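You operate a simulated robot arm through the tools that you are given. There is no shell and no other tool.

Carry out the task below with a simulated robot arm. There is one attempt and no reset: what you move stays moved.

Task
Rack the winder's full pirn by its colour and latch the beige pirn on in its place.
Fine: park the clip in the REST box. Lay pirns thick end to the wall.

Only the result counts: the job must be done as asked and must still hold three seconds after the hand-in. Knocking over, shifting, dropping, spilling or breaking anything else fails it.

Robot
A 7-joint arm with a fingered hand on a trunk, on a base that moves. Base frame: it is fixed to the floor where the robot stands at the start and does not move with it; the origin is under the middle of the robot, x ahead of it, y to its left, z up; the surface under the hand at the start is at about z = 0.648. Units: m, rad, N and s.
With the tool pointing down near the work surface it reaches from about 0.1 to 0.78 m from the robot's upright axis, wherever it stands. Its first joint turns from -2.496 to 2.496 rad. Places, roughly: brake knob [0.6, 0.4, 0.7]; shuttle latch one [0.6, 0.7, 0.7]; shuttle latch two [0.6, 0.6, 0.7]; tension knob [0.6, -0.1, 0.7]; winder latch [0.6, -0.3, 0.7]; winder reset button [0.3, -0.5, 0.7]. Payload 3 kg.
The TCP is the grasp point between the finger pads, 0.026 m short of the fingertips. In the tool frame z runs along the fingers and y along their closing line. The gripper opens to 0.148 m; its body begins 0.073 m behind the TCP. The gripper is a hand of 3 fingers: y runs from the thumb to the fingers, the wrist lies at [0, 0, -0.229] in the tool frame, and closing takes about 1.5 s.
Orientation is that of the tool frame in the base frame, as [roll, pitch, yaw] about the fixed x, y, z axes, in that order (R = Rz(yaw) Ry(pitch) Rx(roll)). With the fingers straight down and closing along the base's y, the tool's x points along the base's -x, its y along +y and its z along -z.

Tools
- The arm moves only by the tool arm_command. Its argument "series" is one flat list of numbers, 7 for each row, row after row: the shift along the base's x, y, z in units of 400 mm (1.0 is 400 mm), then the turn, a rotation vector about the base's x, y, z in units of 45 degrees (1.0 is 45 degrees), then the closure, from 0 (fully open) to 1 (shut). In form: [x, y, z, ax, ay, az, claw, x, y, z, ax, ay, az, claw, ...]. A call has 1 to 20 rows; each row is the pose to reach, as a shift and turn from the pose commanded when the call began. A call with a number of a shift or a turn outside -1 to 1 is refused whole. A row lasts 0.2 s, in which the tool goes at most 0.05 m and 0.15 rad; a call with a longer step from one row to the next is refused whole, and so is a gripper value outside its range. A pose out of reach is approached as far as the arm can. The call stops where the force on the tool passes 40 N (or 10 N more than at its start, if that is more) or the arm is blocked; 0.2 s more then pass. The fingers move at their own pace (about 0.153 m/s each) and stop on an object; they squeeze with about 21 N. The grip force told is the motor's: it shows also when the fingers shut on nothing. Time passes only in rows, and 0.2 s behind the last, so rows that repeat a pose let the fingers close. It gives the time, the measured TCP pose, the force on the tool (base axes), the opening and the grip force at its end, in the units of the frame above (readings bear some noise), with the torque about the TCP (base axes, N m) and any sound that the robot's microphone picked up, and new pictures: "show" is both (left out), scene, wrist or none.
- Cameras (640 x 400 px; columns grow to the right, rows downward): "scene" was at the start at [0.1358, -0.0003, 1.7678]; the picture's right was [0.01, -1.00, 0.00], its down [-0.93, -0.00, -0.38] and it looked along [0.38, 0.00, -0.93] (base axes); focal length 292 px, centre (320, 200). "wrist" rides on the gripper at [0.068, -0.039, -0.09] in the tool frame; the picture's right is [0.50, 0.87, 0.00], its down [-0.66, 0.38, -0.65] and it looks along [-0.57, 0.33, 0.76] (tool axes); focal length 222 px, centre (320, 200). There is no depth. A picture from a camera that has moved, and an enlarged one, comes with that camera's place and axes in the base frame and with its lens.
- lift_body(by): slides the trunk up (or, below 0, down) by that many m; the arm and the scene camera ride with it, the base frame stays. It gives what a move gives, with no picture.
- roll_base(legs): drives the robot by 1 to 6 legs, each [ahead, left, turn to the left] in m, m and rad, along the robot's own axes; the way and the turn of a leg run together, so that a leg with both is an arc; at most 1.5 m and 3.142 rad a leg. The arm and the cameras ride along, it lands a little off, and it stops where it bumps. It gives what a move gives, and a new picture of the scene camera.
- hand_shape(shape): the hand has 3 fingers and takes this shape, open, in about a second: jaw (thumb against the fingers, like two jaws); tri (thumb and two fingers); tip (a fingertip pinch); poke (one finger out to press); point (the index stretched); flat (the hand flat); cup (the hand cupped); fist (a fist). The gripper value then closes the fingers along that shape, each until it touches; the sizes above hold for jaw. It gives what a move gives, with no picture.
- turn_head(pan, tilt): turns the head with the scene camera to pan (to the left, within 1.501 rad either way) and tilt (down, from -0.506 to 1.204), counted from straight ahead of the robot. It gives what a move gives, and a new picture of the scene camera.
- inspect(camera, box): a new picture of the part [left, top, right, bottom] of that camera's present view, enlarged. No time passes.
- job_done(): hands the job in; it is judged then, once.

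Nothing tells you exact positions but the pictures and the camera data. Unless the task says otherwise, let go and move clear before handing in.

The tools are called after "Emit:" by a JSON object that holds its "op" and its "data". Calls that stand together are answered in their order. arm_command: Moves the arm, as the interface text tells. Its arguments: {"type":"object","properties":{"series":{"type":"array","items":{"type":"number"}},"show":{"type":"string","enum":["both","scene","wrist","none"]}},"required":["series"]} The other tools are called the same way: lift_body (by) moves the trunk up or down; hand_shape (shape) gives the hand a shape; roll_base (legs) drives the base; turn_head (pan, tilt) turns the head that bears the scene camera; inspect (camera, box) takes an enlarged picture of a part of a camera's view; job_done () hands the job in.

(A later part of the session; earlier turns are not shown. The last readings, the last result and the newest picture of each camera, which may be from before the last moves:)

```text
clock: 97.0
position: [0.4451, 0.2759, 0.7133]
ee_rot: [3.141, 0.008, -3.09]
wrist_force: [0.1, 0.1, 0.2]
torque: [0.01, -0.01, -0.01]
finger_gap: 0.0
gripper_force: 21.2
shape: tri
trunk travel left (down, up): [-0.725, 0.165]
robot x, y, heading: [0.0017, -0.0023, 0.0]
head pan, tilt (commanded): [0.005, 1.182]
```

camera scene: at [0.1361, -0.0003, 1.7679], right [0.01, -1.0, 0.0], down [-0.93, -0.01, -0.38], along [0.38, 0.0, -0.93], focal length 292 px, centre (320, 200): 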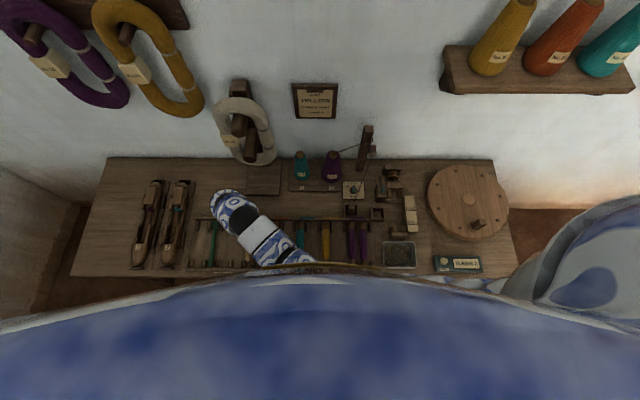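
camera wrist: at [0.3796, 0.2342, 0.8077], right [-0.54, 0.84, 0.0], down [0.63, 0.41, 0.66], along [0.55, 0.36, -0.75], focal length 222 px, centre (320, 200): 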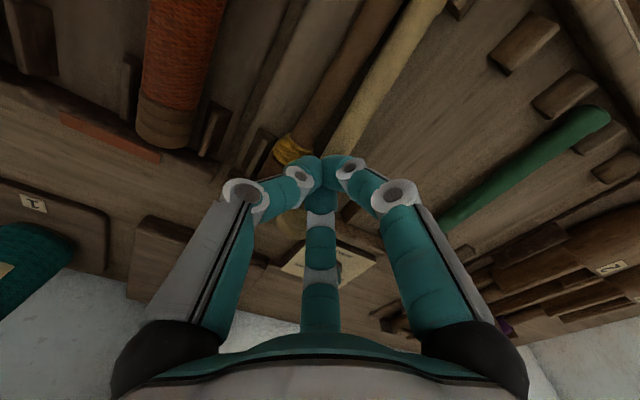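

Emit:
{"op": "arm_command", "data": {"series": [0, 0, -0.004, 0, 0, 0, 1, 0, 0, -0.0075, 0, 0, 0, 1, 0, 0, -0.0075, 0, 0, 0, 1], "show": "none"}}

```text
clock: 97.8
position: [0.4452, 0.2753, 0.7111]
ee_rot: [3.14, 0.008, -3.09]
wrist_force: [0.5, -0.6, 11.5]
torque: [0.03, -0.03, 0.0]
finger_gap: 0.0
gripper_force: 21.2
shape: tri
trunk travel left (down, up): [-0.725, 0.165]
robot x, y, heading: [-0.0031, -0.0006, -0.0]
head pan, tilt (commanded): [0.005, 1.182]
```

Contact with ~11 N. I ease off a little and drag left 2 cm.

Emit:
{"op": "arm_command", "data": {"series": [0, 0, 0.0018, 0, 0, 0, 1, 0, 0.0125, 0.0018, 0, 0, 0, 1, 0, 0.025, 0.0018, 0, 0, 0, 1, 0, 0.0375, 0.0018, 0, 0, 0, 1, 0, 0.05, 0.0018, 0, 0, 0, 1], "show": "wrist"}}

Emit:
{"op": "inspect", "data": {"camera": "wrist", "box": [220, 40, 420, 240]}}

```text
clock: 99.0
position: [0.4445, 0.2962, 0.711]
ee_rot: [-3.141, 0.006, -3.09]
wrist_force: [-0.6, -0.5, 11.1]
torque: [-0.02, 0.0, -0.03]
finger_gap: 0.0
gripper_force: 20.9
shape: tri
trunk travel left (down, up): [-0.725, 0.165]
robot x, y, heading: [0.0003, -0.0011, -0.001]
head pan, tilt (commanded): [0.005, 1.182]
camera wrist: at [0.3783, 0.2547, 0.803], right [-0.54, 0.84, 0.0], down [0.63, 0.41, 0.66], along [0.55, 0.36, -0.75], focal length 222 px, centre (320, 200)
```

wrist: 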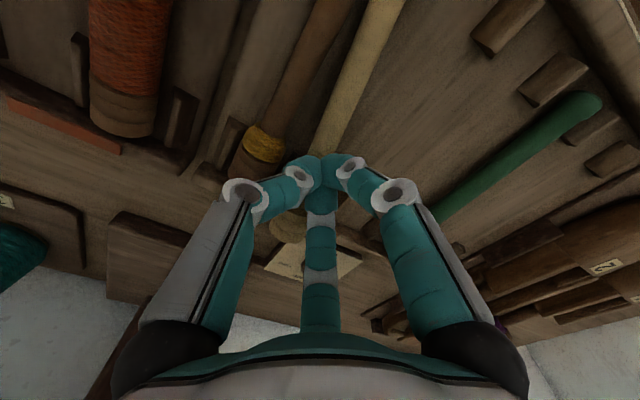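

```text
2.00 times, centred on (320, 140) of wrist
camera zoom: at [0.3783, 0.2547, 0.803], right [-0.54, 0.84, 0.0], down [0.63, 0.41, 0.66], along [0.55, 0.36, -0.75], focal length 444 px, centre (320, 320)
```

zoom: 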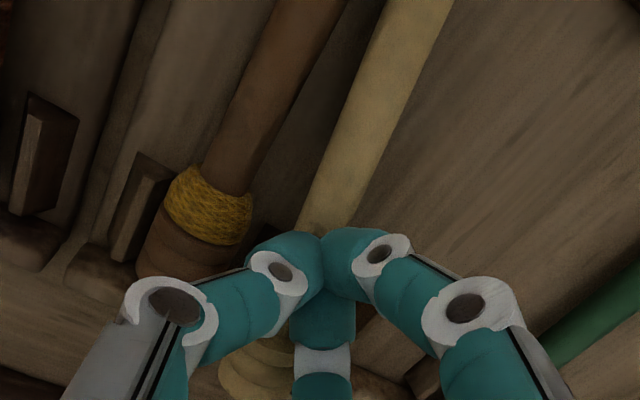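

It rolls: the gap to the brown pirn has grown by ~1 cm. I lift, step back right 1.2 cm, press again and drag further left.

Emit:
{"op": "arm_command", "data": {"series": [0, 0, 0.02, 0, 0, 0, 1, 0, -0.03, 0.02, 0, 0, 0, 1, 0, -0.03, 0.004, 0, 0, 0, 1, 0, -0.03, 0.0, 0, 0, 0, 1, 0, -0.03, 0.0, 0, 0, 0, 1], "show": "none"}}

Emit:
{"op": "arm_command", "data": {"series": [0, 0.0125, 0, 0, 0, 0, 1, 0, 0.025, 0, 0, 0, 0, 1, 0, 0.0375, 0, 0, 0, 0, 1, 0, 0.05, 0, 0, 0, 0, 1, 0, 0.0625, 0, 0, 0, 0, 1, 0, 0.075, 0, 0, 0, 0, 1], "show": "wrist"}}

Emit:
{"op": "inspect", "data": {"camera": "wrist", "box": [220, 40, 420, 240]}}

```text
clock: 100.2
position: [0.4437, 0.2845, 0.7125]
ee_rot: [-3.14, 0.01, -3.09]
wrist_force: [-0.3, 0.5, 0.0]
torque: [0.04, 0.03, 0.02]
finger_gap: 0.0
gripper_force: 21.4
shape: tri
trunk travel left (down, up): [-0.725, 0.165]
robot x, y, heading: [0.0001, -0.001, 0.003]
head pan, tilt (commanded): [0.005, 1.182]
```

```text
clock: 101.6
position: [0.4459, 0.3137, 0.7123]
ee_rot: [-3.141, 0.008, -3.091]
wrist_force: [-1.1, -0.2, 1.0]
torque: [-0.03, 0.02, 0.01]
finger_gap: 0.0002
gripper_force: 20.5
shape: tri
trunk travel left (down, up): [-0.725, 0.165]
robot x, y, heading: [-0.0014, 0.0019, 0.005]
head pan, tilt (commanded): [0.005, 1.182]
camera wrist: at [0.3796, 0.2729, 0.8037], right [-0.54, 0.84, 0.0], down [0.63, 0.41, 0.66], along [0.56, 0.36, -0.75], focal length 222 px, centre (320, 200)
```

wrist: 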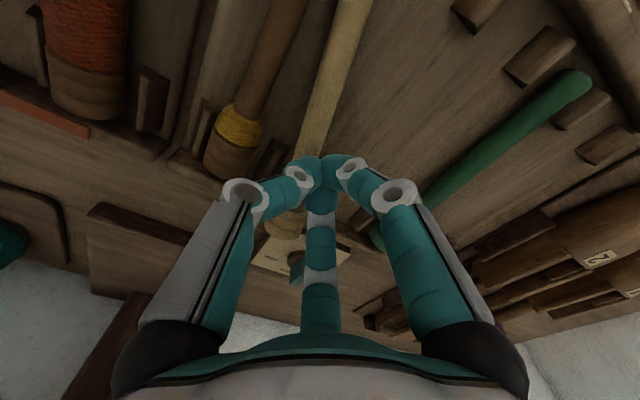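

```text
2.00 times, centred on (320, 140) of wrist
camera zoom: at [0.3796, 0.2729, 0.8037], right [-0.54, 0.84, 0.0], down [0.63, 0.41, 0.66], along [0.56, 0.36, -0.75], focal length 444 px, centre (320, 320)
```

zoom: 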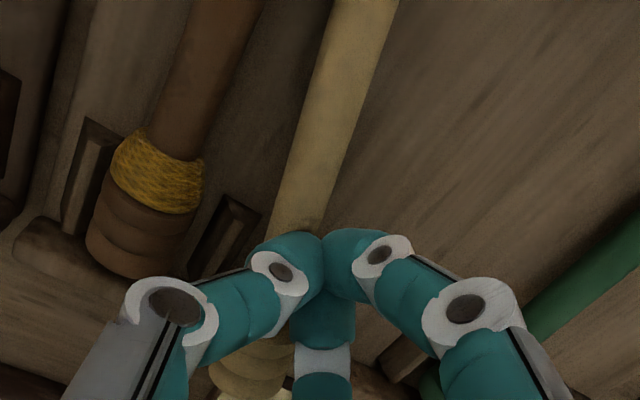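

Now a separator shows between brown and beige: the beige pirn is in the empty lane next to it. I raise and look at the layout.

Emit:
{"op": "arm_command", "data": {"series": [0, 0, 0.04, 0, 0, 0, 1, -0.03, -0.05, 0.1, 0, 0, -0.02, 0.9, -0.08, -0.12, 0.18, 0, 0, -0.04, 0.7, -0.12, -0.16, 0.24, 0, 0, -0.06, 0.65, -0.12, -0.16, 0.24, 0, 0, -0.065, 0.65], "show": "both"}}

Emit:
{"op": "inspect", "data": {"camera": "wrist", "box": [220, 20, 440, 240]}}

Emit:
{"op": "inspect", "data": {"camera": "scene", "box": [180, 205, 300, 275]}}

```text
clock: 102.8
position: [0.3986, 0.25, 0.8067]
ee_rot: [-3.141, 0.008, -3.139]
wrist_force: [0.7, 0.2, 0.0]
torque: [-0.01, -0.02, 0.02]
finger_gap: 0.0512
gripper_force: 0.0
shape: tri
trunk travel left (down, up): [-0.725, 0.165]
robot x, y, heading: [-0.002, 0.0014, 0.002]
head pan, tilt (commanded): [0.005, 1.182]
camera scene: at [0.1362, -0.0003, 1.7678], right [0.01, -1.0, 0.0], down [-0.93, -0.01, -0.38], along [0.38, 0.0, -0.93], focal length 292 px, centre (320, 200)
camera wrist: at [0.329, 0.2118, 0.8979], right [-0.5, 0.87, 0.0], down [0.65, 0.38, 0.66], along [0.57, 0.33, -0.75], focal length 222 px, centre (320, 200)
```

scene: 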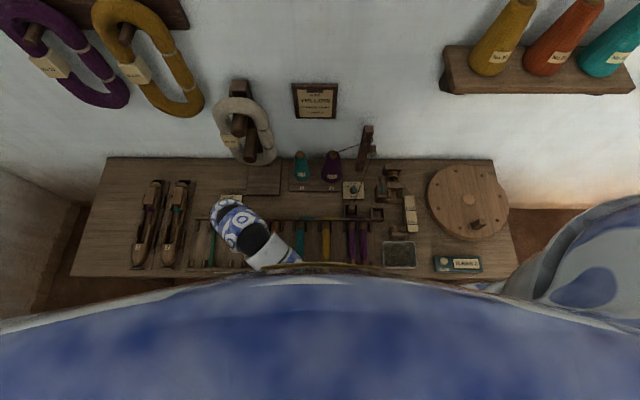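
wrist: 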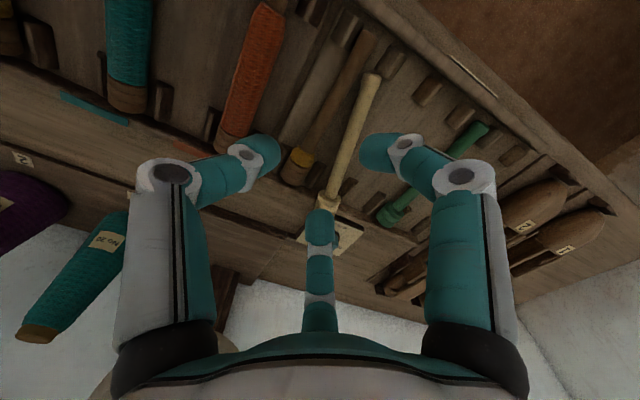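

```text
1.82 times, centred on (330, 130) of wrist
camera zoom: at [0.329, 0.2118, 0.8979], right [-0.5, 0.87, 0.0], down [0.65, 0.38, 0.66], along [0.57, 0.33, -0.75], focal length 404 px, centre (302, 327)
```

zoom: 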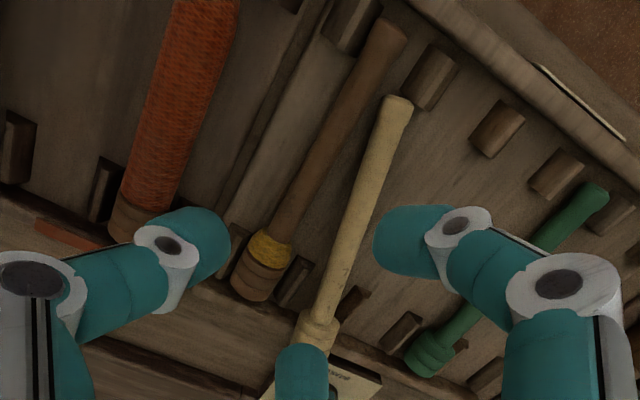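

```text
5.33 times, centred on (240, 240) of scene
camera zoom: at [0.1362, -0.0003, 1.7678], right [0.01, -1.0, 0.0], down [-0.93, -0.01, -0.38], along [0.38, 0.0, -0.93], focal length 1560 px, centre (747, -13)
```

zoom: 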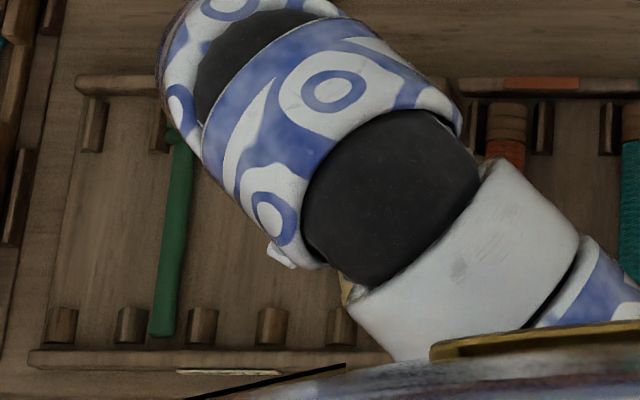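

The beige pirn now lies slantwise in the empty lane, head left, tail still close to the brown one. I'll roll its tail side left the same way, with the hand leaned so only the two fingers (not the thumb) touch.

Emit:
{"op": "arm_command", "data": {"series": [-0.01, 0.03, 0.0, -0.13, 0, 0, 0.9, -0.02, 0.06, 0.0, -0.26, 0, 0, 1, -0.03, 0.09, -0.04, -0.382, 0, 0, 1, -0.03, 0.09, -0.1, -0.382, 0, 0, 1, -0.03, 0.09, -0.16, -0.382, 0, 0, 1, -0.03, 0.09, -0.18, -0.382, 0, 0, 1, -0.03, 0.09, -0.18, -0.382, 0, 0, 1], "show": "wrist"}}

Emit:
{"op": "inspect", "data": {"camera": "wrist", "box": [220, 40, 420, 240]}}

```text
clock: 104.4
position: [0.3858, 0.2857, 0.7348]
ee_rot: [-2.84, 0.006, -3.138]
wrist_force: [0.1, -0.4, -0.2]
torque: [0.01, 0.0, -0.01]
finger_gap: 0.0001
gripper_force: 20.7
shape: tri
trunk travel left (down, up): [-0.725, 0.165]
robot x, y, heading: [-0.0002, -0.0047, -0.0]
head pan, tilt (commanded): [0.005, 1.182]
camera wrist: at [0.3169, 0.2763, 0.8339], right [-0.5, 0.83, -0.26], down [0.65, 0.56, 0.52], along [0.57, 0.09, -0.82], focal length 222 px, centre (320, 200)
```

wrist: 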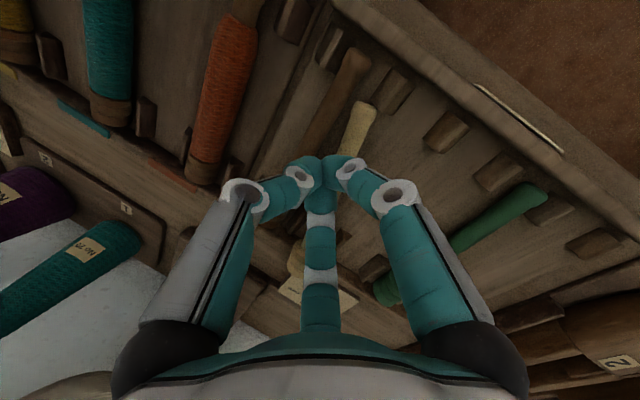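

```text
2.00 times, centred on (320, 140) of wrist
camera zoom: at [0.3169, 0.2763, 0.8339], right [-0.5, 0.83, -0.26], down [0.65, 0.56, 0.52], along [0.57, 0.09, -0.82], focal length 444 px, centre (320, 320)
```

zoom: 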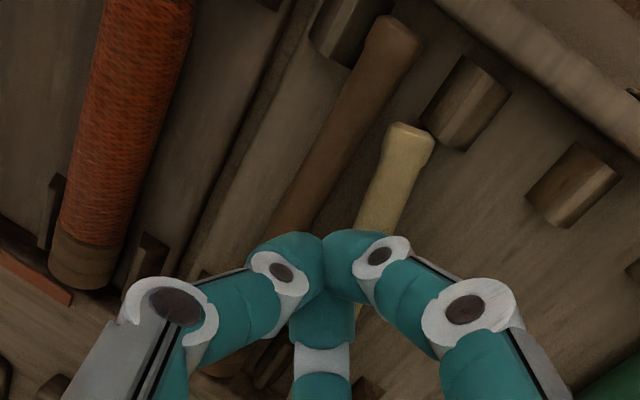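

Emit:
{"op": "arm_command", "data": {"series": [0, 0.006, -0.03, 0, 0, 0, 1, 0, 0.006, -0.055, 0, 0, 0, 1, 0, 0.006, -0.065, 0, 0, 0, 1, 0, 0.006, -0.065, 0, 0, 0, 1], "show": "none"}}

Emit:
{"op": "arm_command", "data": {"series": [0, 0, -0.004, 0, 0, 0, 1, 0, 0, -0.006, 0, 0, 0, 1, 0, 0, -0.006, 0, 0, 0, 1], "show": "wrist"}}

```text
clock: 105.4
position: [0.3854, 0.29, 0.709]
ee_rot: [-2.841, 0.007, -3.139]
wrist_force: [0.3, 0.6, 0.1]
torque: [-0.04, -0.03, -0.01]
finger_gap: 0.0
gripper_force: 20.9
shape: tri
trunk travel left (down, up): [-0.725, 0.165]
robot x, y, heading: [-0.0022, -0.0023, 0.005]
head pan, tilt (commanded): [0.005, 1.182]
```

```text
clock: 106.2
position: [0.3846, 0.2894, 0.7066]
ee_rot: [-2.84, 0.006, -3.137]
wrist_force: [0.3, 0.4, -0.8]
torque: [-0.01, 0.01, -0.04]
finger_gap: 0.0
gripper_force: 21.0
shape: tri
trunk travel left (down, up): [-0.725, 0.165]
robot x, y, heading: [0.0017, -0.0016, 0.001]
head pan, tilt (commanded): [0.005, 1.182]
camera wrist: at [0.3171, 0.2796, 0.8058], right [-0.5, 0.83, -0.26], down [0.65, 0.56, 0.52], along [0.57, 0.09, -0.82], focal length 222 px, centre (320, 200)
```

wrist: 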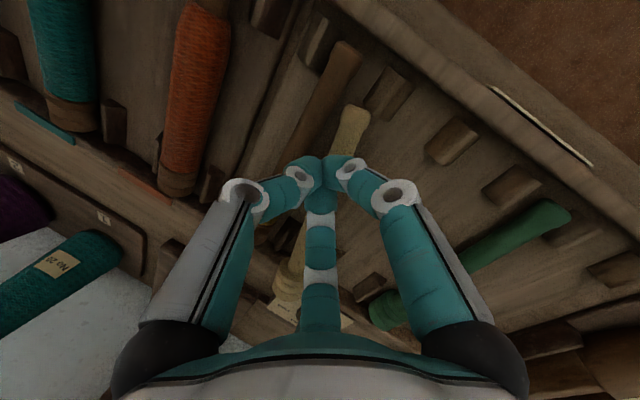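

Emit:
{"op": "arm_command", "data": {"series": [0, 0, -0.003, 0, 0, 0, 1, 0, 0, -0.005, 0, 0, 0, 1, 0, 0, -0.005, 0, 0, 0, 1], "show": "none"}}

Emit:
{"op": "arm_command", "data": {"series": [0, 0, -0.0025, 0, 0, 0, 1, 0, 0, -0.004, 0, 0, 0, 1, 0, 0, -0.004, 0, 0, 0, 1], "show": "none"}}

```text
clock: 107.0
position: [0.3845, 0.2888, 0.7054]
ee_rot: [-2.84, 0.008, -3.138]
wrist_force: [0.2, -0.2, 0.6]
torque: [0.0, 0.0, -0.02]
finger_gap: 0.0001
gripper_force: 21.7
shape: tri
trunk travel left (down, up): [-0.725, 0.165]
robot x, y, heading: [0.0014, -0.0008, 0.007]
head pan, tilt (commanded): [0.005, 1.182]
```

```text
clock: 107.8
position: [0.3852, 0.2887, 0.7033]
ee_rot: [-2.843, 0.006, -3.138]
wrist_force: [-0.3, 0.2, 1.6]
torque: [0.0, -0.05, 0.0]
finger_gap: 0.0
gripper_force: 20.6
shape: tri
trunk travel left (down, up): [-0.725, 0.165]
robot x, y, heading: [0.0028, 0.004, -0.002]
head pan, tilt (commanded): [0.005, 1.182]
```

Emit:
{"op": "arm_command", "data": {"series": [0, 0, -0.0025, 0, 0, 0, 1, 0, 0, -0.0025, 0, 0, 0, 1], "show": "wrist"}}

Emit:
{"op": "inspect", "data": {"camera": "wrist", "box": [220, 40, 420, 240]}}

```text
clock: 108.4
position: [0.385, 0.2891, 0.7035]
ee_rot: [-2.842, 0.006, -3.137]
wrist_force: [0.9, -0.6, -0.6]
torque: [0.0, 0.02, 0.0]
finger_gap: 0.0
gripper_force: 20.2
shape: tri
trunk travel left (down, up): [-0.725, 0.165]
robot x, y, heading: [-0.0004, -0.0018, -0.001]
head pan, tilt (commanded): [0.005, 1.182]
camera wrist: at [0.3169, 0.2798, 0.8023], right [-0.5, 0.83, -0.26], down [0.65, 0.56, 0.52], along [0.57, 0.09, -0.82], focal length 222 px, centre (320, 200)
```

wrist: 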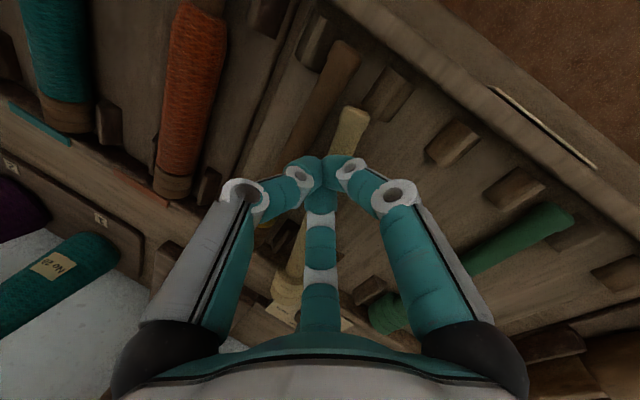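

```text
2.00 times, centred on (320, 140) of wrist
camera zoom: at [0.3169, 0.2798, 0.8023], right [-0.5, 0.83, -0.26], down [0.65, 0.56, 0.52], along [0.57, 0.09, -0.82], focal length 444 px, centre (320, 320)
```

zoom: 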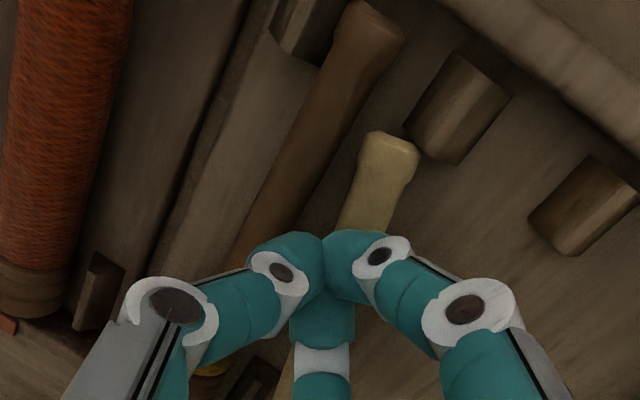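

Emit:
{"op": "arm_command", "data": {"series": [0, 0, -0.003, 0, 0, 0, 1, 0, 0, -0.005, 0, 0, 0, 1, 0, 0, -0.005, 0, 0, 0, 1], "show": "none"}}

Emit:
{"op": "arm_command", "data": {"series": [0, 0, -0.003, 0, 0, 0, 1, 0, 0, -0.003, 0, 0, 0, 1], "show": "none"}}

```text
clock: 109.2
position: [0.3852, 0.2896, 0.7014]
ee_rot: [-2.84, 0.009, -3.139]
wrist_force: [1.2, -0.1, 6.7]
torque: [-0.03, -0.04, 0.02]
finger_gap: 0.0002
gripper_force: 21.0
shape: tri
trunk travel left (down, up): [-0.725, 0.165]
robot x, y, heading: [0.0021, -0.001, 0.001]
head pan, tilt (commanded): [0.005, 1.182]
```

```text
clock: 109.8
position: [0.3857, 0.2886, 0.6998]
ee_rot: [-2.841, 0.01, -3.138]
wrist_force: [1.1, -1.4, 13.5]
torque: [-0.05, 0.05, -0.03]
finger_gap: 0.0001
gripper_force: 21.0
shape: tri
trunk travel left (down, up): [-0.725, 0.165]
robot x, y, heading: [0.0026, -0.0002, 0.004]
head pan, tilt (commanded): [0.005, 1.182]
```

Contact. I ease off slightly and drag left 2.5 cm.

Emit:
{"op": "arm_command", "data": {"series": [0, 0.006, 0.0025, 0, 0, 0, 1, 0, 0.0185, 0.0025, 0, 0, 0, 1, 0, 0.031, 0.0025, 0, 0, 0, 1, 0, 0.0435, 0.0025, 0, 0, 0, 1, 0, 0.056, 0.0025, 0, 0, 0, 1, 0, 0.0625, 0.0025, 0, 0, 0, 1], "show": "wrist"}}

Emit:
{"op": "inspect", "data": {"camera": "wrist", "box": [220, 40, 420, 240]}}

```text
clock: 111.2
position: [0.3842, 0.3156, 0.701]
ee_rot: [-2.844, 0.005, -3.137]
wrist_force: [-1.0, 0.0, 0.5]
torque: [0.0, 0.02, 0.0]
finger_gap: 0.0
gripper_force: 21.2
shape: tri
trunk travel left (down, up): [-0.725, 0.165]
robot x, y, heading: [0.0015, -0.0006, 0.004]
head pan, tilt (commanded): [0.005, 1.182]
camera wrist: at [0.3159, 0.3048, 0.7995], right [-0.5, 0.83, -0.26], down [0.65, 0.56, 0.52], along [0.57, 0.09, -0.81], focal length 222 px, centre (320, 200)
```

wrist: 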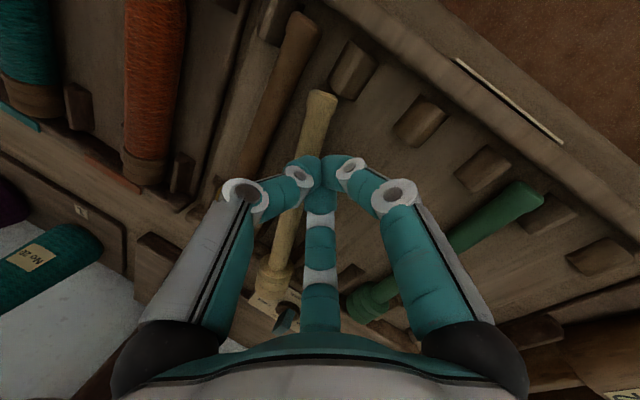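

```text
2.00 times, centred on (320, 140) of wrist
camera zoom: at [0.3159, 0.3048, 0.7995], right [-0.5, 0.83, -0.26], down [0.65, 0.56, 0.52], along [0.57, 0.09, -0.81], focal length 444 px, centre (320, 320)
```

zoom: 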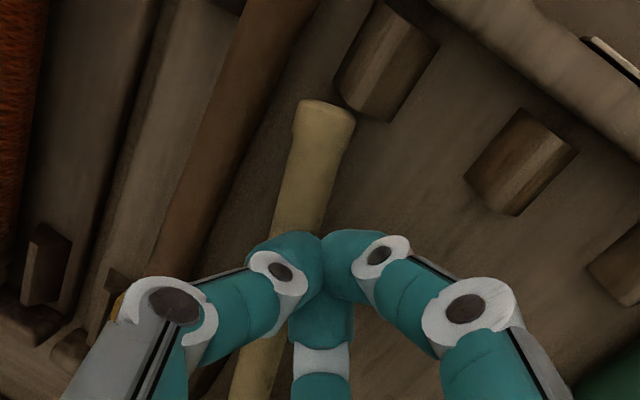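

The tail side moved left too. I rise, straighten the hand and look again.

Emit:
{"op": "arm_command", "data": {"series": [0, 0, 0.04, 0, 0, 0, 1, 0, -0.02, 0.1, 0.13, 0, 0, 0.9, 0, -0.05, 0.18, 0.26, 0, 0, 0.7, 0, -0.08, 0.25, 0.382, 0, 0, 0.65, 0, -0.08, 0.25, 0.382, 0, 0, 0.65], "show": "both"}}

Emit:
{"op": "inspect", "data": {"camera": "wrist", "box": [220, 20, 440, 240]}}

Emit:
{"op": "inspect", "data": {"camera": "scene", "box": [180, 205, 300, 275]}}

```text
clock: 112.4
position: [0.3831, 0.2828, 0.7979]
ee_rot: [-3.141, 0.007, -3.14]
wrist_force: [0.3, 0.4, -0.2]
torque: [-0.02, -0.03, -0.02]
finger_gap: 0.0518
gripper_force: 0.1
shape: tri
trunk travel left (down, up): [-0.725, 0.165]
robot x, y, heading: [0.003, -0.0011, 0.002]
head pan, tilt (commanded): [0.005, 1.182]
camera scene: at [0.136, 0.0001, 1.7679], right [0.01, -1.0, 0.0], down [-0.93, -0.01, -0.38], along [0.38, 0.0, -0.93], focal length 292 px, centre (320, 200)
camera wrist: at [0.3145, 0.2443, 0.8901], right [-0.5, 0.87, 0.0], down [0.65, 0.38, 0.66], along [0.57, 0.33, -0.75], focal length 222 px, centre (320, 200)
```

scene: 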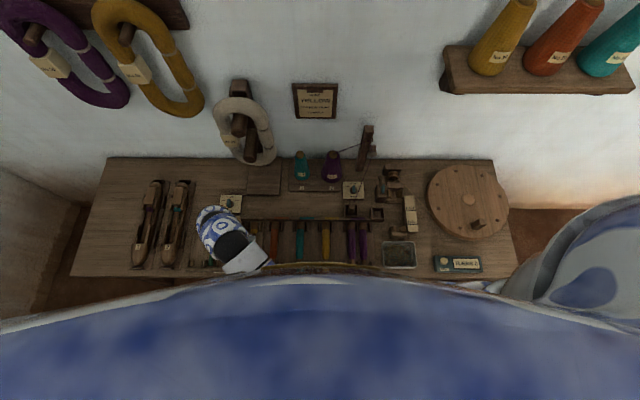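
wrist: 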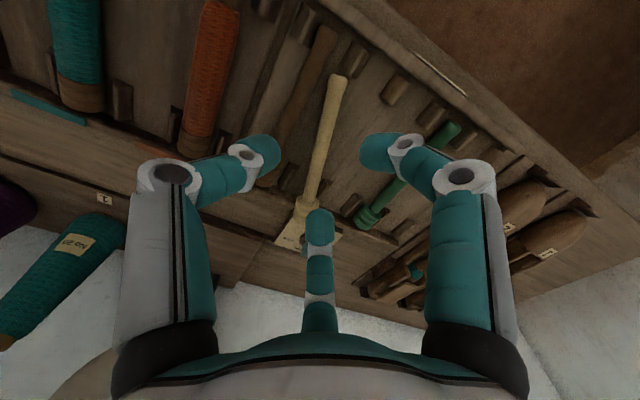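

```text
1.82 times, centred on (330, 130) of wrist
camera zoom: at [0.3145, 0.2443, 0.8901], right [-0.5, 0.87, 0.0], down [0.65, 0.38, 0.66], along [0.57, 0.33, -0.75], focal length 404 px, centre (302, 327)
```

zoom: 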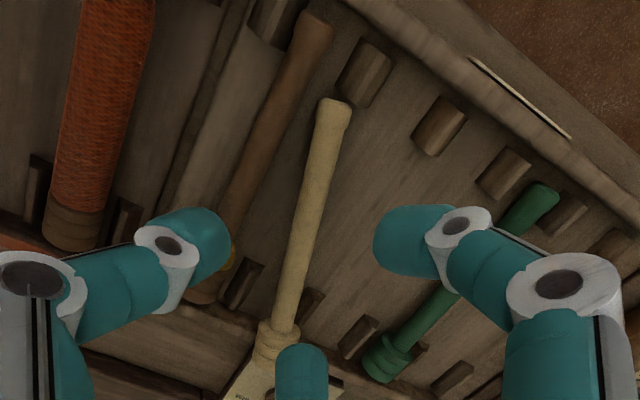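

```text
5.33 times, centred on (240, 240) of scene
camera zoom: at [0.136, 0.0001, 1.7679], right [0.01, -1.0, 0.0], down [-0.93, -0.01, -0.38], along [0.38, 0.0, -0.93], focal length 1560 px, centre (747, -13)
```

zoom: 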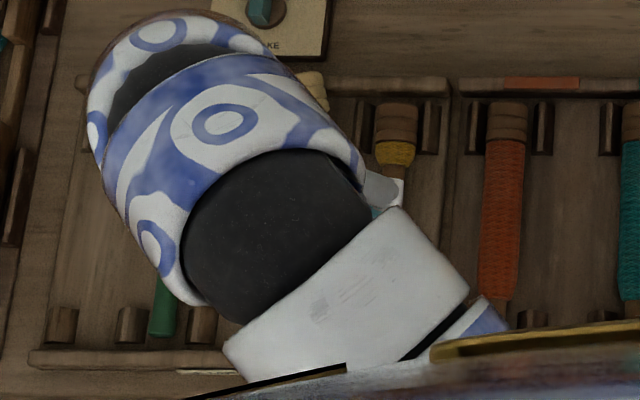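

The beige pirn is now well clear of the brown one, lying at ~17° yaw with its head up on the rail. I'll grasp its shaft near (0.43, 0.31), with the hand yawed to match.

Emit:
{"op": "arm_command", "data": {"series": [0.04, 0.03, 0.0, 0, 0, 0.13, 0.65, 0.08, 0.06, -0.03, 0, 0, 0.26, 0.65, 0.116, 0.094, -0.06, 0, 0, 0.382, 0.65, 0.116, 0.094, -0.0875, 0, 0, 0.382, 0.65, 0.116, 0.094, -0.0875, 0, 0, 0.382, 0.65], "show": "wrist"}}

Emit:
{"op": "inspect", "data": {"camera": "wrist", "box": [200, 20, 440, 240]}}

```text
clock: 113.6
position: [0.4304, 0.3192, 0.7657]
ee_rot: [-3.141, 0.009, -2.839]
wrist_force: [-0.2, 0.3, 1.0]
torque: [0.0, 0.02, -0.01]
finger_gap: 0.0517
gripper_force: 0.0
shape: tri
trunk travel left (down, up): [-0.725, 0.165]
robot x, y, heading: [0.0017, 0.0016, 0.003]
head pan, tilt (commanded): [0.005, 1.182]
camera wrist: at [0.3768, 0.2634, 0.8583], right [-0.73, 0.68, 0.0], down [0.51, 0.55, 0.66], along [0.45, 0.48, -0.75], focal length 222 px, centre (320, 200)
```

wrist: 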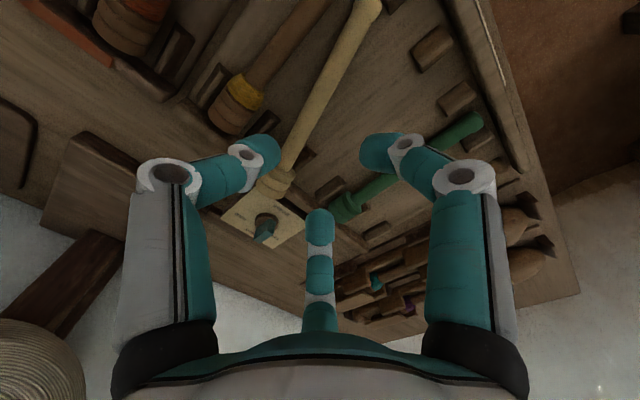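

```text
1.82 times, centred on (320, 130) of wrist
camera zoom: at [0.3768, 0.2634, 0.8583], right [-0.73, 0.68, 0.0], down [0.51, 0.55, 0.66], along [0.45, 0.48, -0.75], focal length 404 px, centre (320, 327)
```

zoom: 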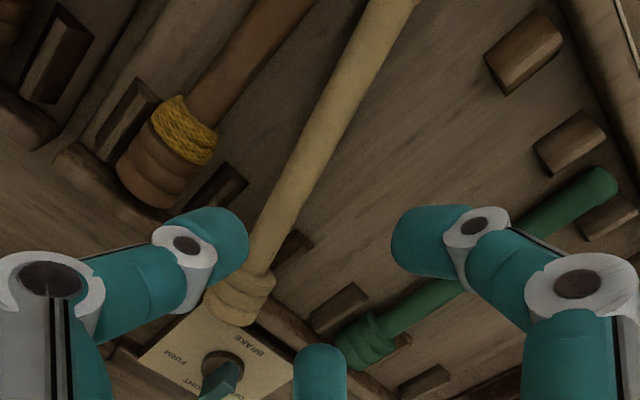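

The alignment is right, but beside the brown pirn and a separator space is tight, so I lean the hand (thumb raised) about the pirn's axis and shift 1.5 cm toward the tail before descending.

Emit:
{"op": "arm_command", "data": {"series": [0.0, 0.0, 0.0, -0.12, -0.037, 0, 0.65, -0.02, -0.002, 0.0, -0.24, -0.075, 0, 0.65, -0.04, -0.0045, 0.0, -0.365, -0.113, 0, 0.65, -0.04, -0.0045, -0.05, -0.365, -0.113, 0, 0.65, -0.04, -0.0045, -0.11, -0.365, -0.113, 0, 0.65, -0.04, -0.0045, -0.11, -0.365, -0.113, 0, 0.65], "show": "wrist"}}

Emit:
{"op": "inspect", "data": {"camera": "wrist", "box": [200, 20, 440, 240]}}

```text
clock: 115.0
position: [0.4143, 0.3192, 0.7216]
ee_rot: [-2.843, 0.009, -2.839]
wrist_force: [-0.2, 0.0, -0.5]
torque: [0.0, 0.03, 0.01]
finger_gap: 0.0516
gripper_force: 0.1
shape: tri
trunk travel left (down, up): [-0.725, 0.165]
robot x, y, heading: [0.0024, -0.0001, 0.004]
head pan, tilt (commanded): [0.005, 1.182]
camera wrist: at [0.3525, 0.289, 0.8205], right [-0.72, 0.64, -0.26], down [0.46, 0.72, 0.52], along [0.52, 0.26, -0.81], focal length 222 px, centre (320, 200)
```

wrist: 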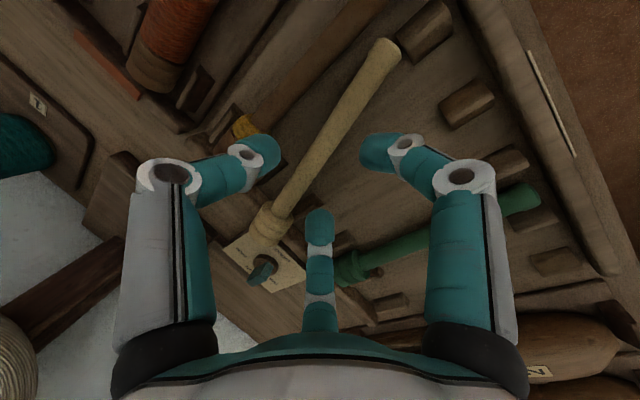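

```text
1.82 times, centred on (320, 130) of wrist
camera zoom: at [0.3525, 0.289, 0.8205], right [-0.72, 0.64, -0.26], down [0.46, 0.72, 0.52], along [0.52, 0.26, -0.81], focal length 404 px, centre (320, 327)
```

zoom: 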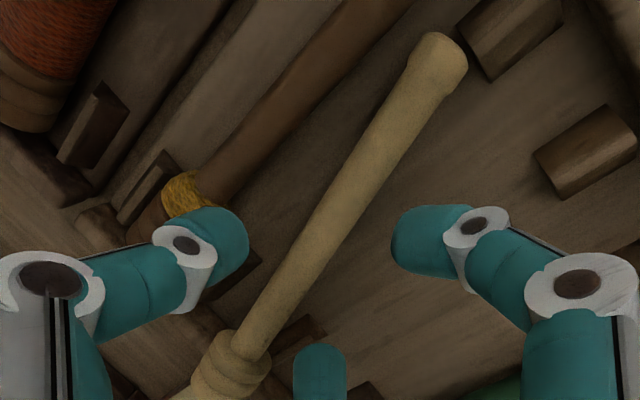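

Emit:
{"op": "arm_command", "data": {"series": [0.001, -0.0035, -0.02, 0, 0, 0, 0.65, 0.001, -0.0035, -0.04, 0, 0, 0, 0.65, 0.001, -0.0035, -0.055, 0, 0, 0, 0.65, 0.001, -0.0035, -0.055, 0, 0, 0, 0.65], "show": "wrist"}}

Emit:
{"op": "inspect", "data": {"camera": "wrist", "box": [200, 40, 440, 240]}}

```text
clock: 116.0
position: [0.4148, 0.3168, 0.6995]
ee_rot: [-2.841, 0.009, -2.837]
wrist_force: [0.8, -0.4, 0.3]
torque: [0.0, -0.01, 0.01]
finger_gap: 0.0515
gripper_force: 0.0
shape: tri
trunk travel left (down, up): [-0.725, 0.165]
robot x, y, heading: [0.0021, -0.0028, -0.002]
head pan, tilt (commanded): [0.005, 1.182]
camera wrist: at [0.3531, 0.2868, 0.7982], right [-0.72, 0.64, -0.26], down [0.46, 0.72, 0.52], along [0.52, 0.25, -0.82], focal length 222 px, centre (320, 200)
```

wrist: 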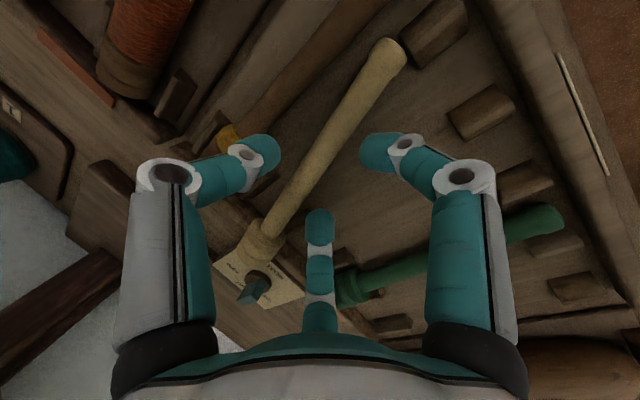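

```text
2.00 times, centred on (320, 140) of wrist
camera zoom: at [0.3531, 0.2868, 0.7982], right [-0.72, 0.64, -0.26], down [0.46, 0.72, 0.52], along [0.52, 0.25, -0.82], focal length 444 px, centre (320, 320)
```

zoom: 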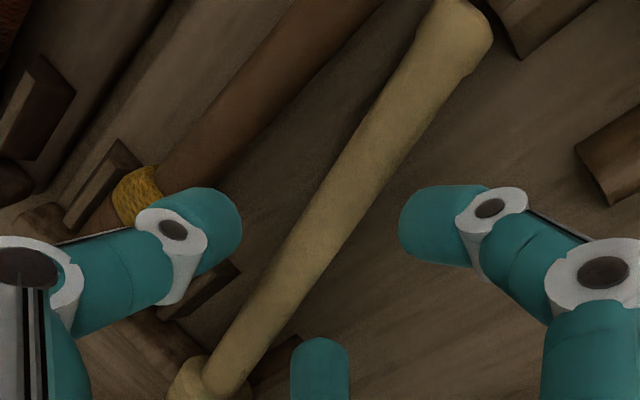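

Emit:
{"op": "arm_command", "data": {"series": [0, 0, -0.012, 0, 0, 0, 0.65, 0, 0, -0.024, 0, 0, 0, 0.65, 0, 0, -0.034, 0, 0, 0, 0.65, 0, 0, -0.034, 0, 0, 0, 0.65], "show": "wrist"}}

Emit:
{"op": "inspect", "data": {"camera": "wrist", "box": [200, 40, 440, 240]}}

```text
clock: 117.0
position: [0.4158, 0.3168, 0.6857]
ee_rot: [-2.841, 0.006, -2.839]
wrist_force: [0.9, -0.3, -0.3]
torque: [0.04, 0.0, 0.03]
finger_gap: 0.0517
gripper_force: 0.0
shape: tri
trunk travel left (down, up): [-0.725, 0.165]
robot x, y, heading: [-0.0012, 0.0031, 0.003]
head pan, tilt (commanded): [0.005, 1.182]
camera wrist: at [0.3542, 0.2864, 0.7848], right [-0.72, 0.64, -0.26], down [0.46, 0.72, 0.52], along [0.52, 0.25, -0.82], focal length 222 px, centre (320, 200)
```

wrist: 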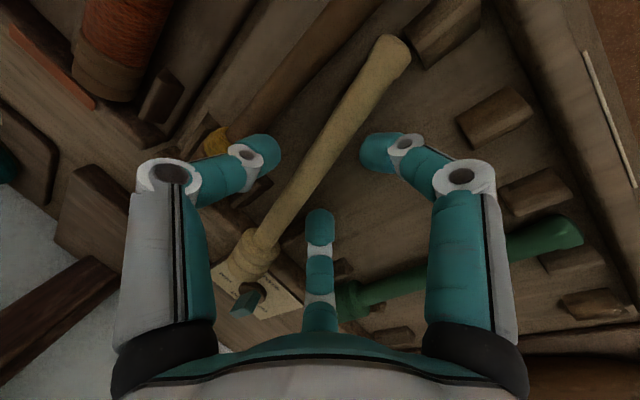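

```text
2.00 times, centred on (320, 140) of wrist
camera zoom: at [0.3542, 0.2864, 0.7848], right [-0.72, 0.64, -0.26], down [0.46, 0.72, 0.52], along [0.52, 0.25, -0.82], focal length 444 px, centre (320, 320)
```

zoom: 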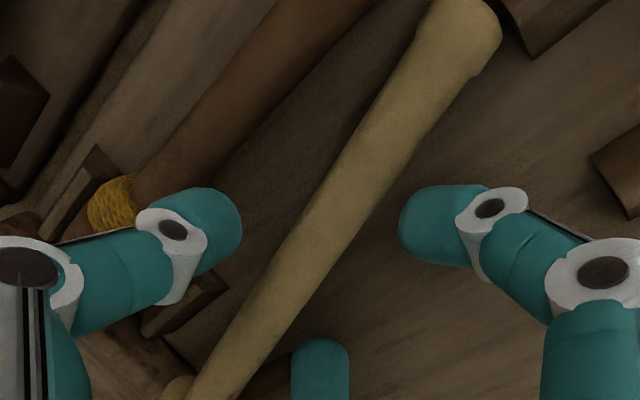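

Good depth. Closing on the shaft.

Emit:
{"op": "arm_command", "data": {"series": [0, 0, 0, 0, 0, 0, 0.72, 0, 0, 0, 0, 0, 0, 0.78, 0, 0, 0, 0, 0, 0, 0.84, 0, 0, 0, 0, 0, 0, 0.9, 0, 0, 0, 0, 0, 0, 1, 0, 0, 0, 0, 0, 0, 1], "show": "wrist"}}

Emit:
{"op": "inspect", "data": {"camera": "wrist", "box": [200, 40, 440, 240]}}

```text
clock: 118.4
position: [0.4163, 0.3172, 0.6847]
ee_rot: [-2.84, 0.007, -2.838]
wrist_force: [-0.1, -0.4, 0.0]
torque: [0.01, 0.02, 0.02]
finger_gap: 0.0178
gripper_force: 20.7
shape: tri
trunk travel left (down, up): [-0.725, 0.165]
robot x, y, heading: [0.0002, 0.0011, -0.0]
head pan, tilt (commanded): [0.005, 1.182]
camera wrist: at [0.3543, 0.2865, 0.7848], right [-0.72, 0.64, -0.26], down [0.46, 0.72, 0.52], along [0.52, 0.26, -0.82], focal length 222 px, centre (320, 200)
```

wrist: 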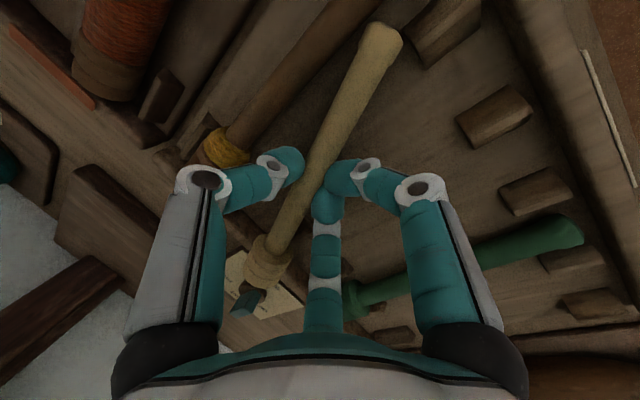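

```text
2.00 times, centred on (320, 140) of wrist
camera zoom: at [0.3543, 0.2865, 0.7848], right [-0.72, 0.64, -0.26], down [0.46, 0.72, 0.52], along [0.52, 0.26, -0.82], focal length 444 px, centre (320, 320)
```

zoom: 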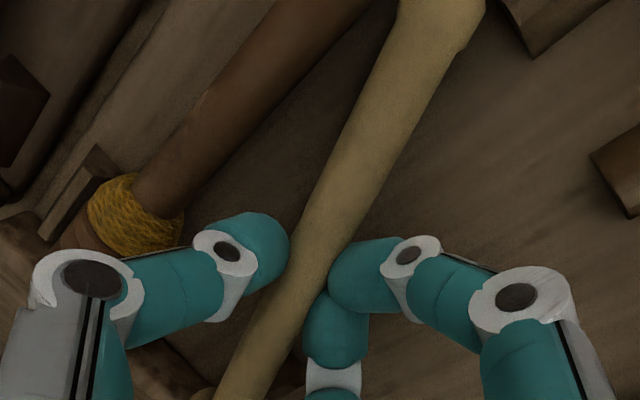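

Gripped. I lift slowly by 3 cm.

Emit:
{"op": "arm_command", "data": {"series": [0, 0, 0.01, 0, 0, 0, 1, 0, 0, 0.02, 0, 0, 0, 1, 0, 0, 0.035, 0, 0, 0, 1, 0, 0, 0.05, 0, 0, 0, 1, 0, 0, 0.065, 0, 0, 0, 1, 0, 0, 0.08, 0, 0, 0, 1, 0, 0, 0.08, 0, 0, 0, 1], "show": "both"}}

Emit:
{"op": "inspect", "data": {"camera": "wrist", "box": [200, 20, 440, 280]}}

Emit:
{"op": "inspect", "data": {"camera": "scene", "box": [180, 195, 300, 275]}}

```text
clock: 120.0
position: [0.4159, 0.3161, 0.7196]
ee_rot: [-2.84, 0.008, -2.837]
wrist_force: [0.1, 0.1, -0.5]
torque: [-0.02, 0.01, 0.0]
finger_gap: 0.0181
gripper_force: 20.9
shape: tri
trunk travel left (down, up): [-0.725, 0.165]
robot x, y, heading: [0.0013, -0.0007, -0.001]
head pan, tilt (commanded): [0.005, 1.182]
camera scene: at [0.1362, -0.0002, 1.7678], right [0.01, -1.0, 0.0], down [-0.93, -0.01, -0.38], along [0.38, 0.0, -0.93], focal length 292 px, centre (320, 200)
camera wrist: at [0.3539, 0.2863, 0.8182], right [-0.72, 0.64, -0.26], down [0.46, 0.72, 0.52], along [0.52, 0.25, -0.82], focal length 222 px, centre (320, 200)
```

scene: 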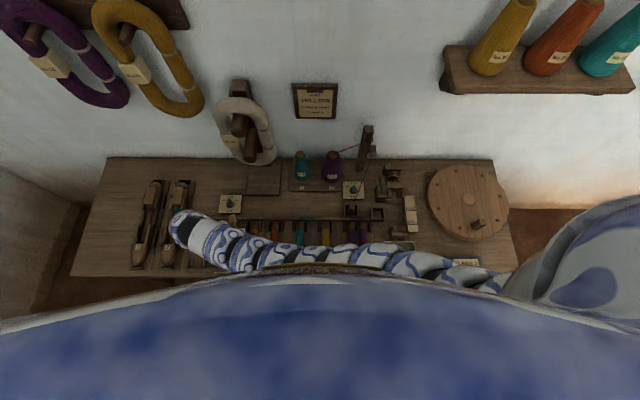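
wrist: 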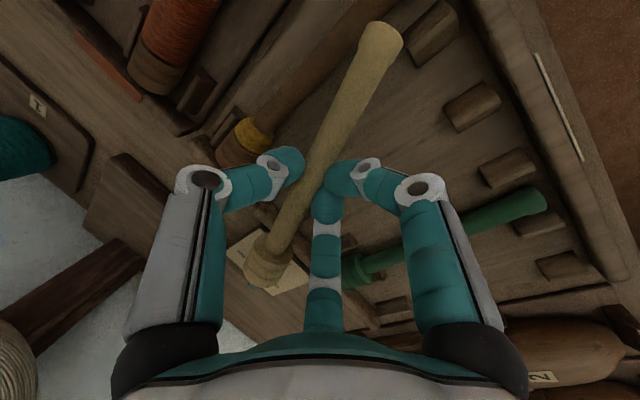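

```text
1.54 times, centred on (320, 150) of wrist
camera zoom: at [0.3539, 0.2863, 0.8182], right [-0.72, 0.64, -0.26], down [0.46, 0.72, 0.52], along [0.52, 0.25, -0.82], focal length 342 px, centre (320, 277)
```

zoom: 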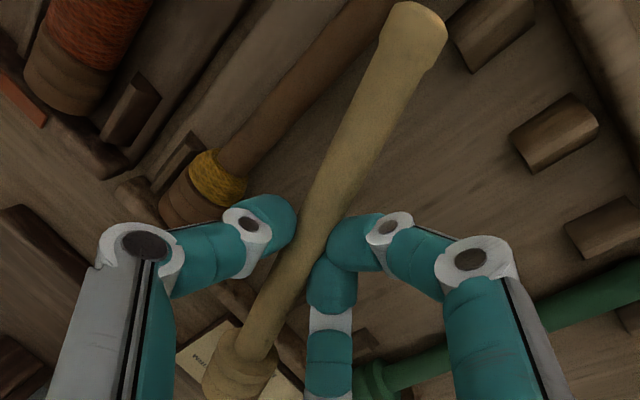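

```text
5.00 times, centred on (240, 235) of scene
camera zoom: at [0.1362, -0.0002, 1.7678], right [0.01, -1.0, 0.0], down [-0.93, -0.01, -0.38], along [0.38, 0.0, -0.93], focal length 1462 px, centre (720, 25)
```

zoom: 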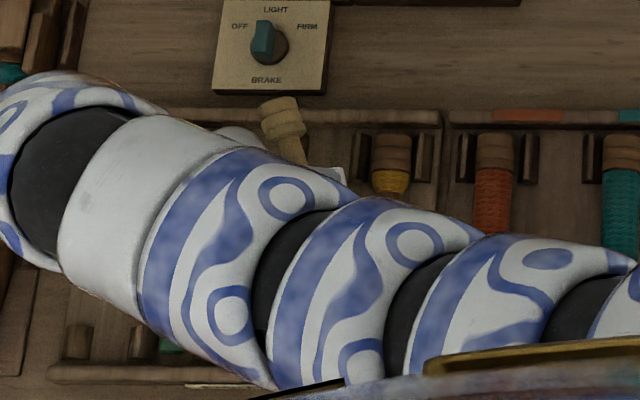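

The grip is deeper and steady this time; in the hand the pirn is ~5° head-up and ~4° yawed. I rise slowly and re-orient so the pirn becomes parallel to the winder axis and level.

Emit:
{"op": "arm_command", "data": {"series": [0, 0, 0.02, 0, 0, 0, 1, 0, 0, 0.045, 0, 0, 0, 1, 0, 0, 0.07, -0.001, 0.012, -0.05, 1, 0, 0, 0.095, -0.003, 0.03, -0.12, 1, 0, 0, 0.12, -0.005, 0.048, -0.19, 1, 0, 0, 0.145, -0.007, 0.066, -0.26, 1, 0, 0, 0.17, -0.009, 0.084, -0.33, 1, 0, 0, 0.19, -0.011, 0.1, -0.4, 1, 0, 0, 0.2, -0.0138, 0.1184, -0.45, 1, 0, 0, 0.2, -0.0138, 0.1184, -0.476, 1, 0, 0, 0.2, -0.0138, 0.1184, -0.476, 1], "show": "both"}}

Emit:
{"op": "inspect", "data": {"camera": "wrist", "box": [200, 20, 440, 280]}}

Emit:
{"op": "inspect", "data": {"camera": "scene", "box": [160, 190, 300, 275]}}

```text
clock: 122.4
position: [0.4149, 0.3166, 0.7985]
ee_rot: [-2.842, -0.085, 3.071]
wrist_force: [1.1, -0.3, -0.8]
torque: [-0.03, 0.03, 0.03]
finger_gap: 0.0178
gripper_force: 20.7
shape: tri
trunk travel left (down, up): [-0.725, 0.165]
robot x, y, heading: [0.0023, -0.0002, -0.003]
head pan, tilt (commanded): [0.005, 1.182]
camera scene: at [0.1362, -0.0003, 1.7678], right [0.01, -1.0, 0.0], down [-0.93, -0.01, -0.38], along [0.38, 0.0, -0.93], focal length 292 px, centre (320, 200)
camera wrist: at [0.3556, 0.3114, 0.9025], right [-0.46, 0.86, -0.21], down [0.73, 0.5, 0.45], along [0.5, 0.05, -0.87], focal length 222 px, centre (320, 200)
```

scene: 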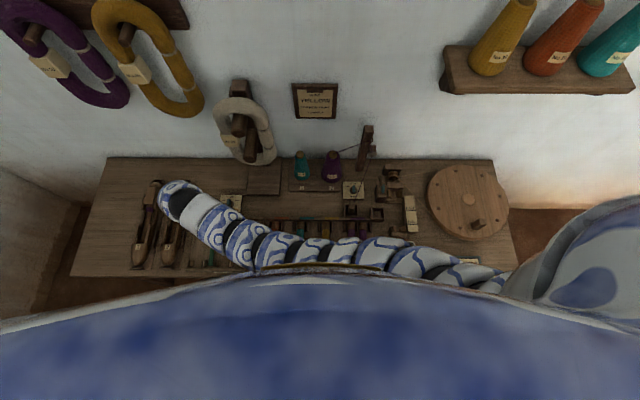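
wrist: 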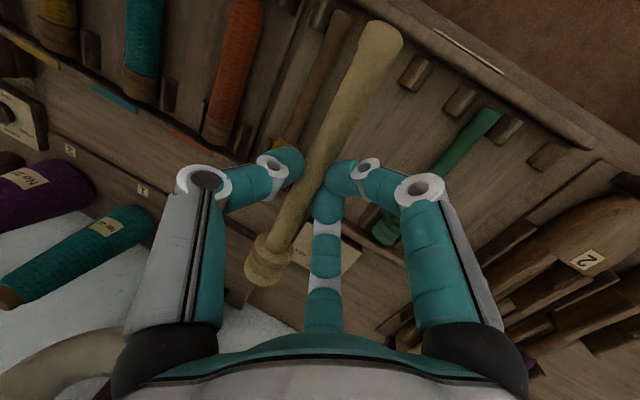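

```text
1.54 times, centred on (320, 150) of wrist
camera zoom: at [0.3556, 0.3114, 0.9025], right [-0.46, 0.86, -0.21], down [0.73, 0.5, 0.45], along [0.5, 0.05, -0.87], focal length 342 px, centre (320, 277)
```

zoom: 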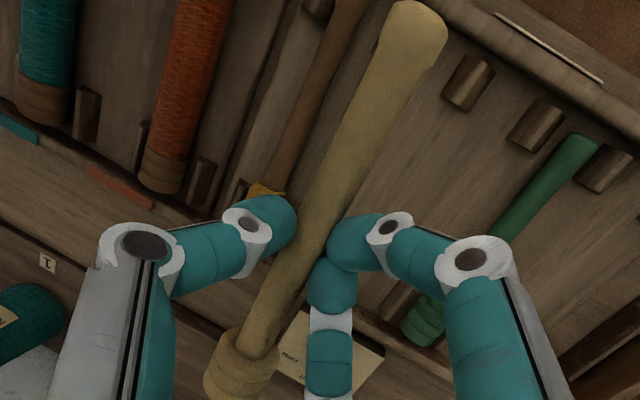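

```text
4.57 times, centred on (230, 232) of scene
camera zoom: at [0.1362, -0.0003, 1.7678], right [0.01, -1.0, 0.0], down [-0.93, -0.01, -0.38], along [0.38, 0.0, -0.93], focal length 1337 px, centre (731, 51)
```

zoom: 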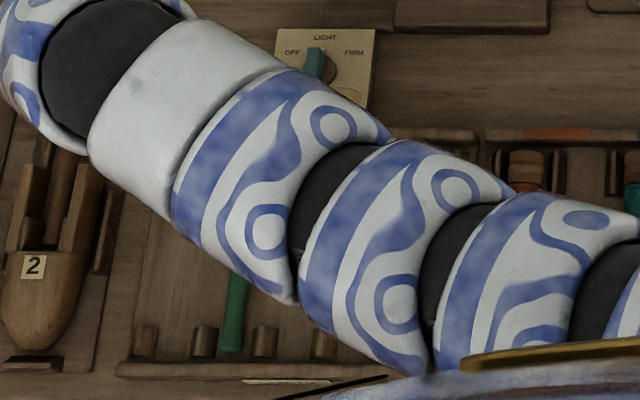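

The pirn keeps the same position in the hand. Now I carry it right slowly, with gentle starts and stops.

Emit:
{"op": "arm_command", "data": {"series": [0, -0.01, 0, 0, 0, 0, 1, 0, -0.025, 0, 0, 0, 0, 1, 0, -0.045, 0, 0, 0, 0, 1, 0, -0.07, 0, 0, 0, 0, 1, 0, -0.1, 0, 0, 0, 0, 1, 0, -0.135, 0, 0, 0, 0, 1, 0, -0.1725, 0, 0, 0, 0, 1, 0, -0.21, 0, 0, 0, 0, 1, 0, -0.2475, 0, 0, 0, 0, 1, 0, -0.285, 0, 0, 0, 0, 1, 0, -0.3225, 0, 0, 0, 0, 1, 0, -0.36, 0, 0, 0, 0, 1, 0, -0.3975, 0, 0, 0, 0, 1, 0, -0.435, 0, 0, 0, 0, 1, 0, -0.4725, 0, 0, 0, 0, 1, 0, -0.51, 0, 0, 0, 0, 1, 0, -0.5475, 0, 0, 0, 0, 1, 0, -0.585, 0, 0, 0, 0, 1, 0, -0.615, 0, 0, 0, 0, 1, 0, -0.63, 0, 0, 0, 0, 1], "show": "wrist"}}

```text
clock: 126.6
position: [0.4154, 0.063, 0.7989]
ee_rot: [-2.842, -0.085, 3.071]
wrist_force: [-0.4, -0.2, -0.5]
torque: [-0.04, 0.02, -0.03]
finger_gap: 0.0178
gripper_force: 21.1
shape: tri
trunk travel left (down, up): [-0.725, 0.165]
robot x, y, heading: [-0.001, 0.0007, -0.002]
head pan, tilt (commanded): [0.005, 1.182]
camera wrist: at [0.3564, 0.0575, 0.9035], right [-0.46, 0.86, -0.21], down [0.73, 0.5, 0.46], along [0.5, 0.05, -0.86], focal length 222 px, centre (320, 200)
```

wrist: 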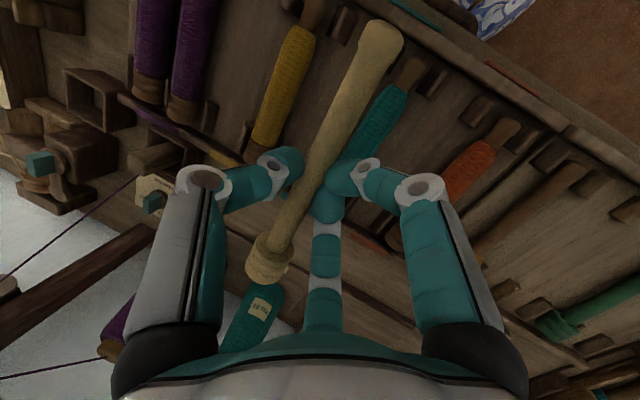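

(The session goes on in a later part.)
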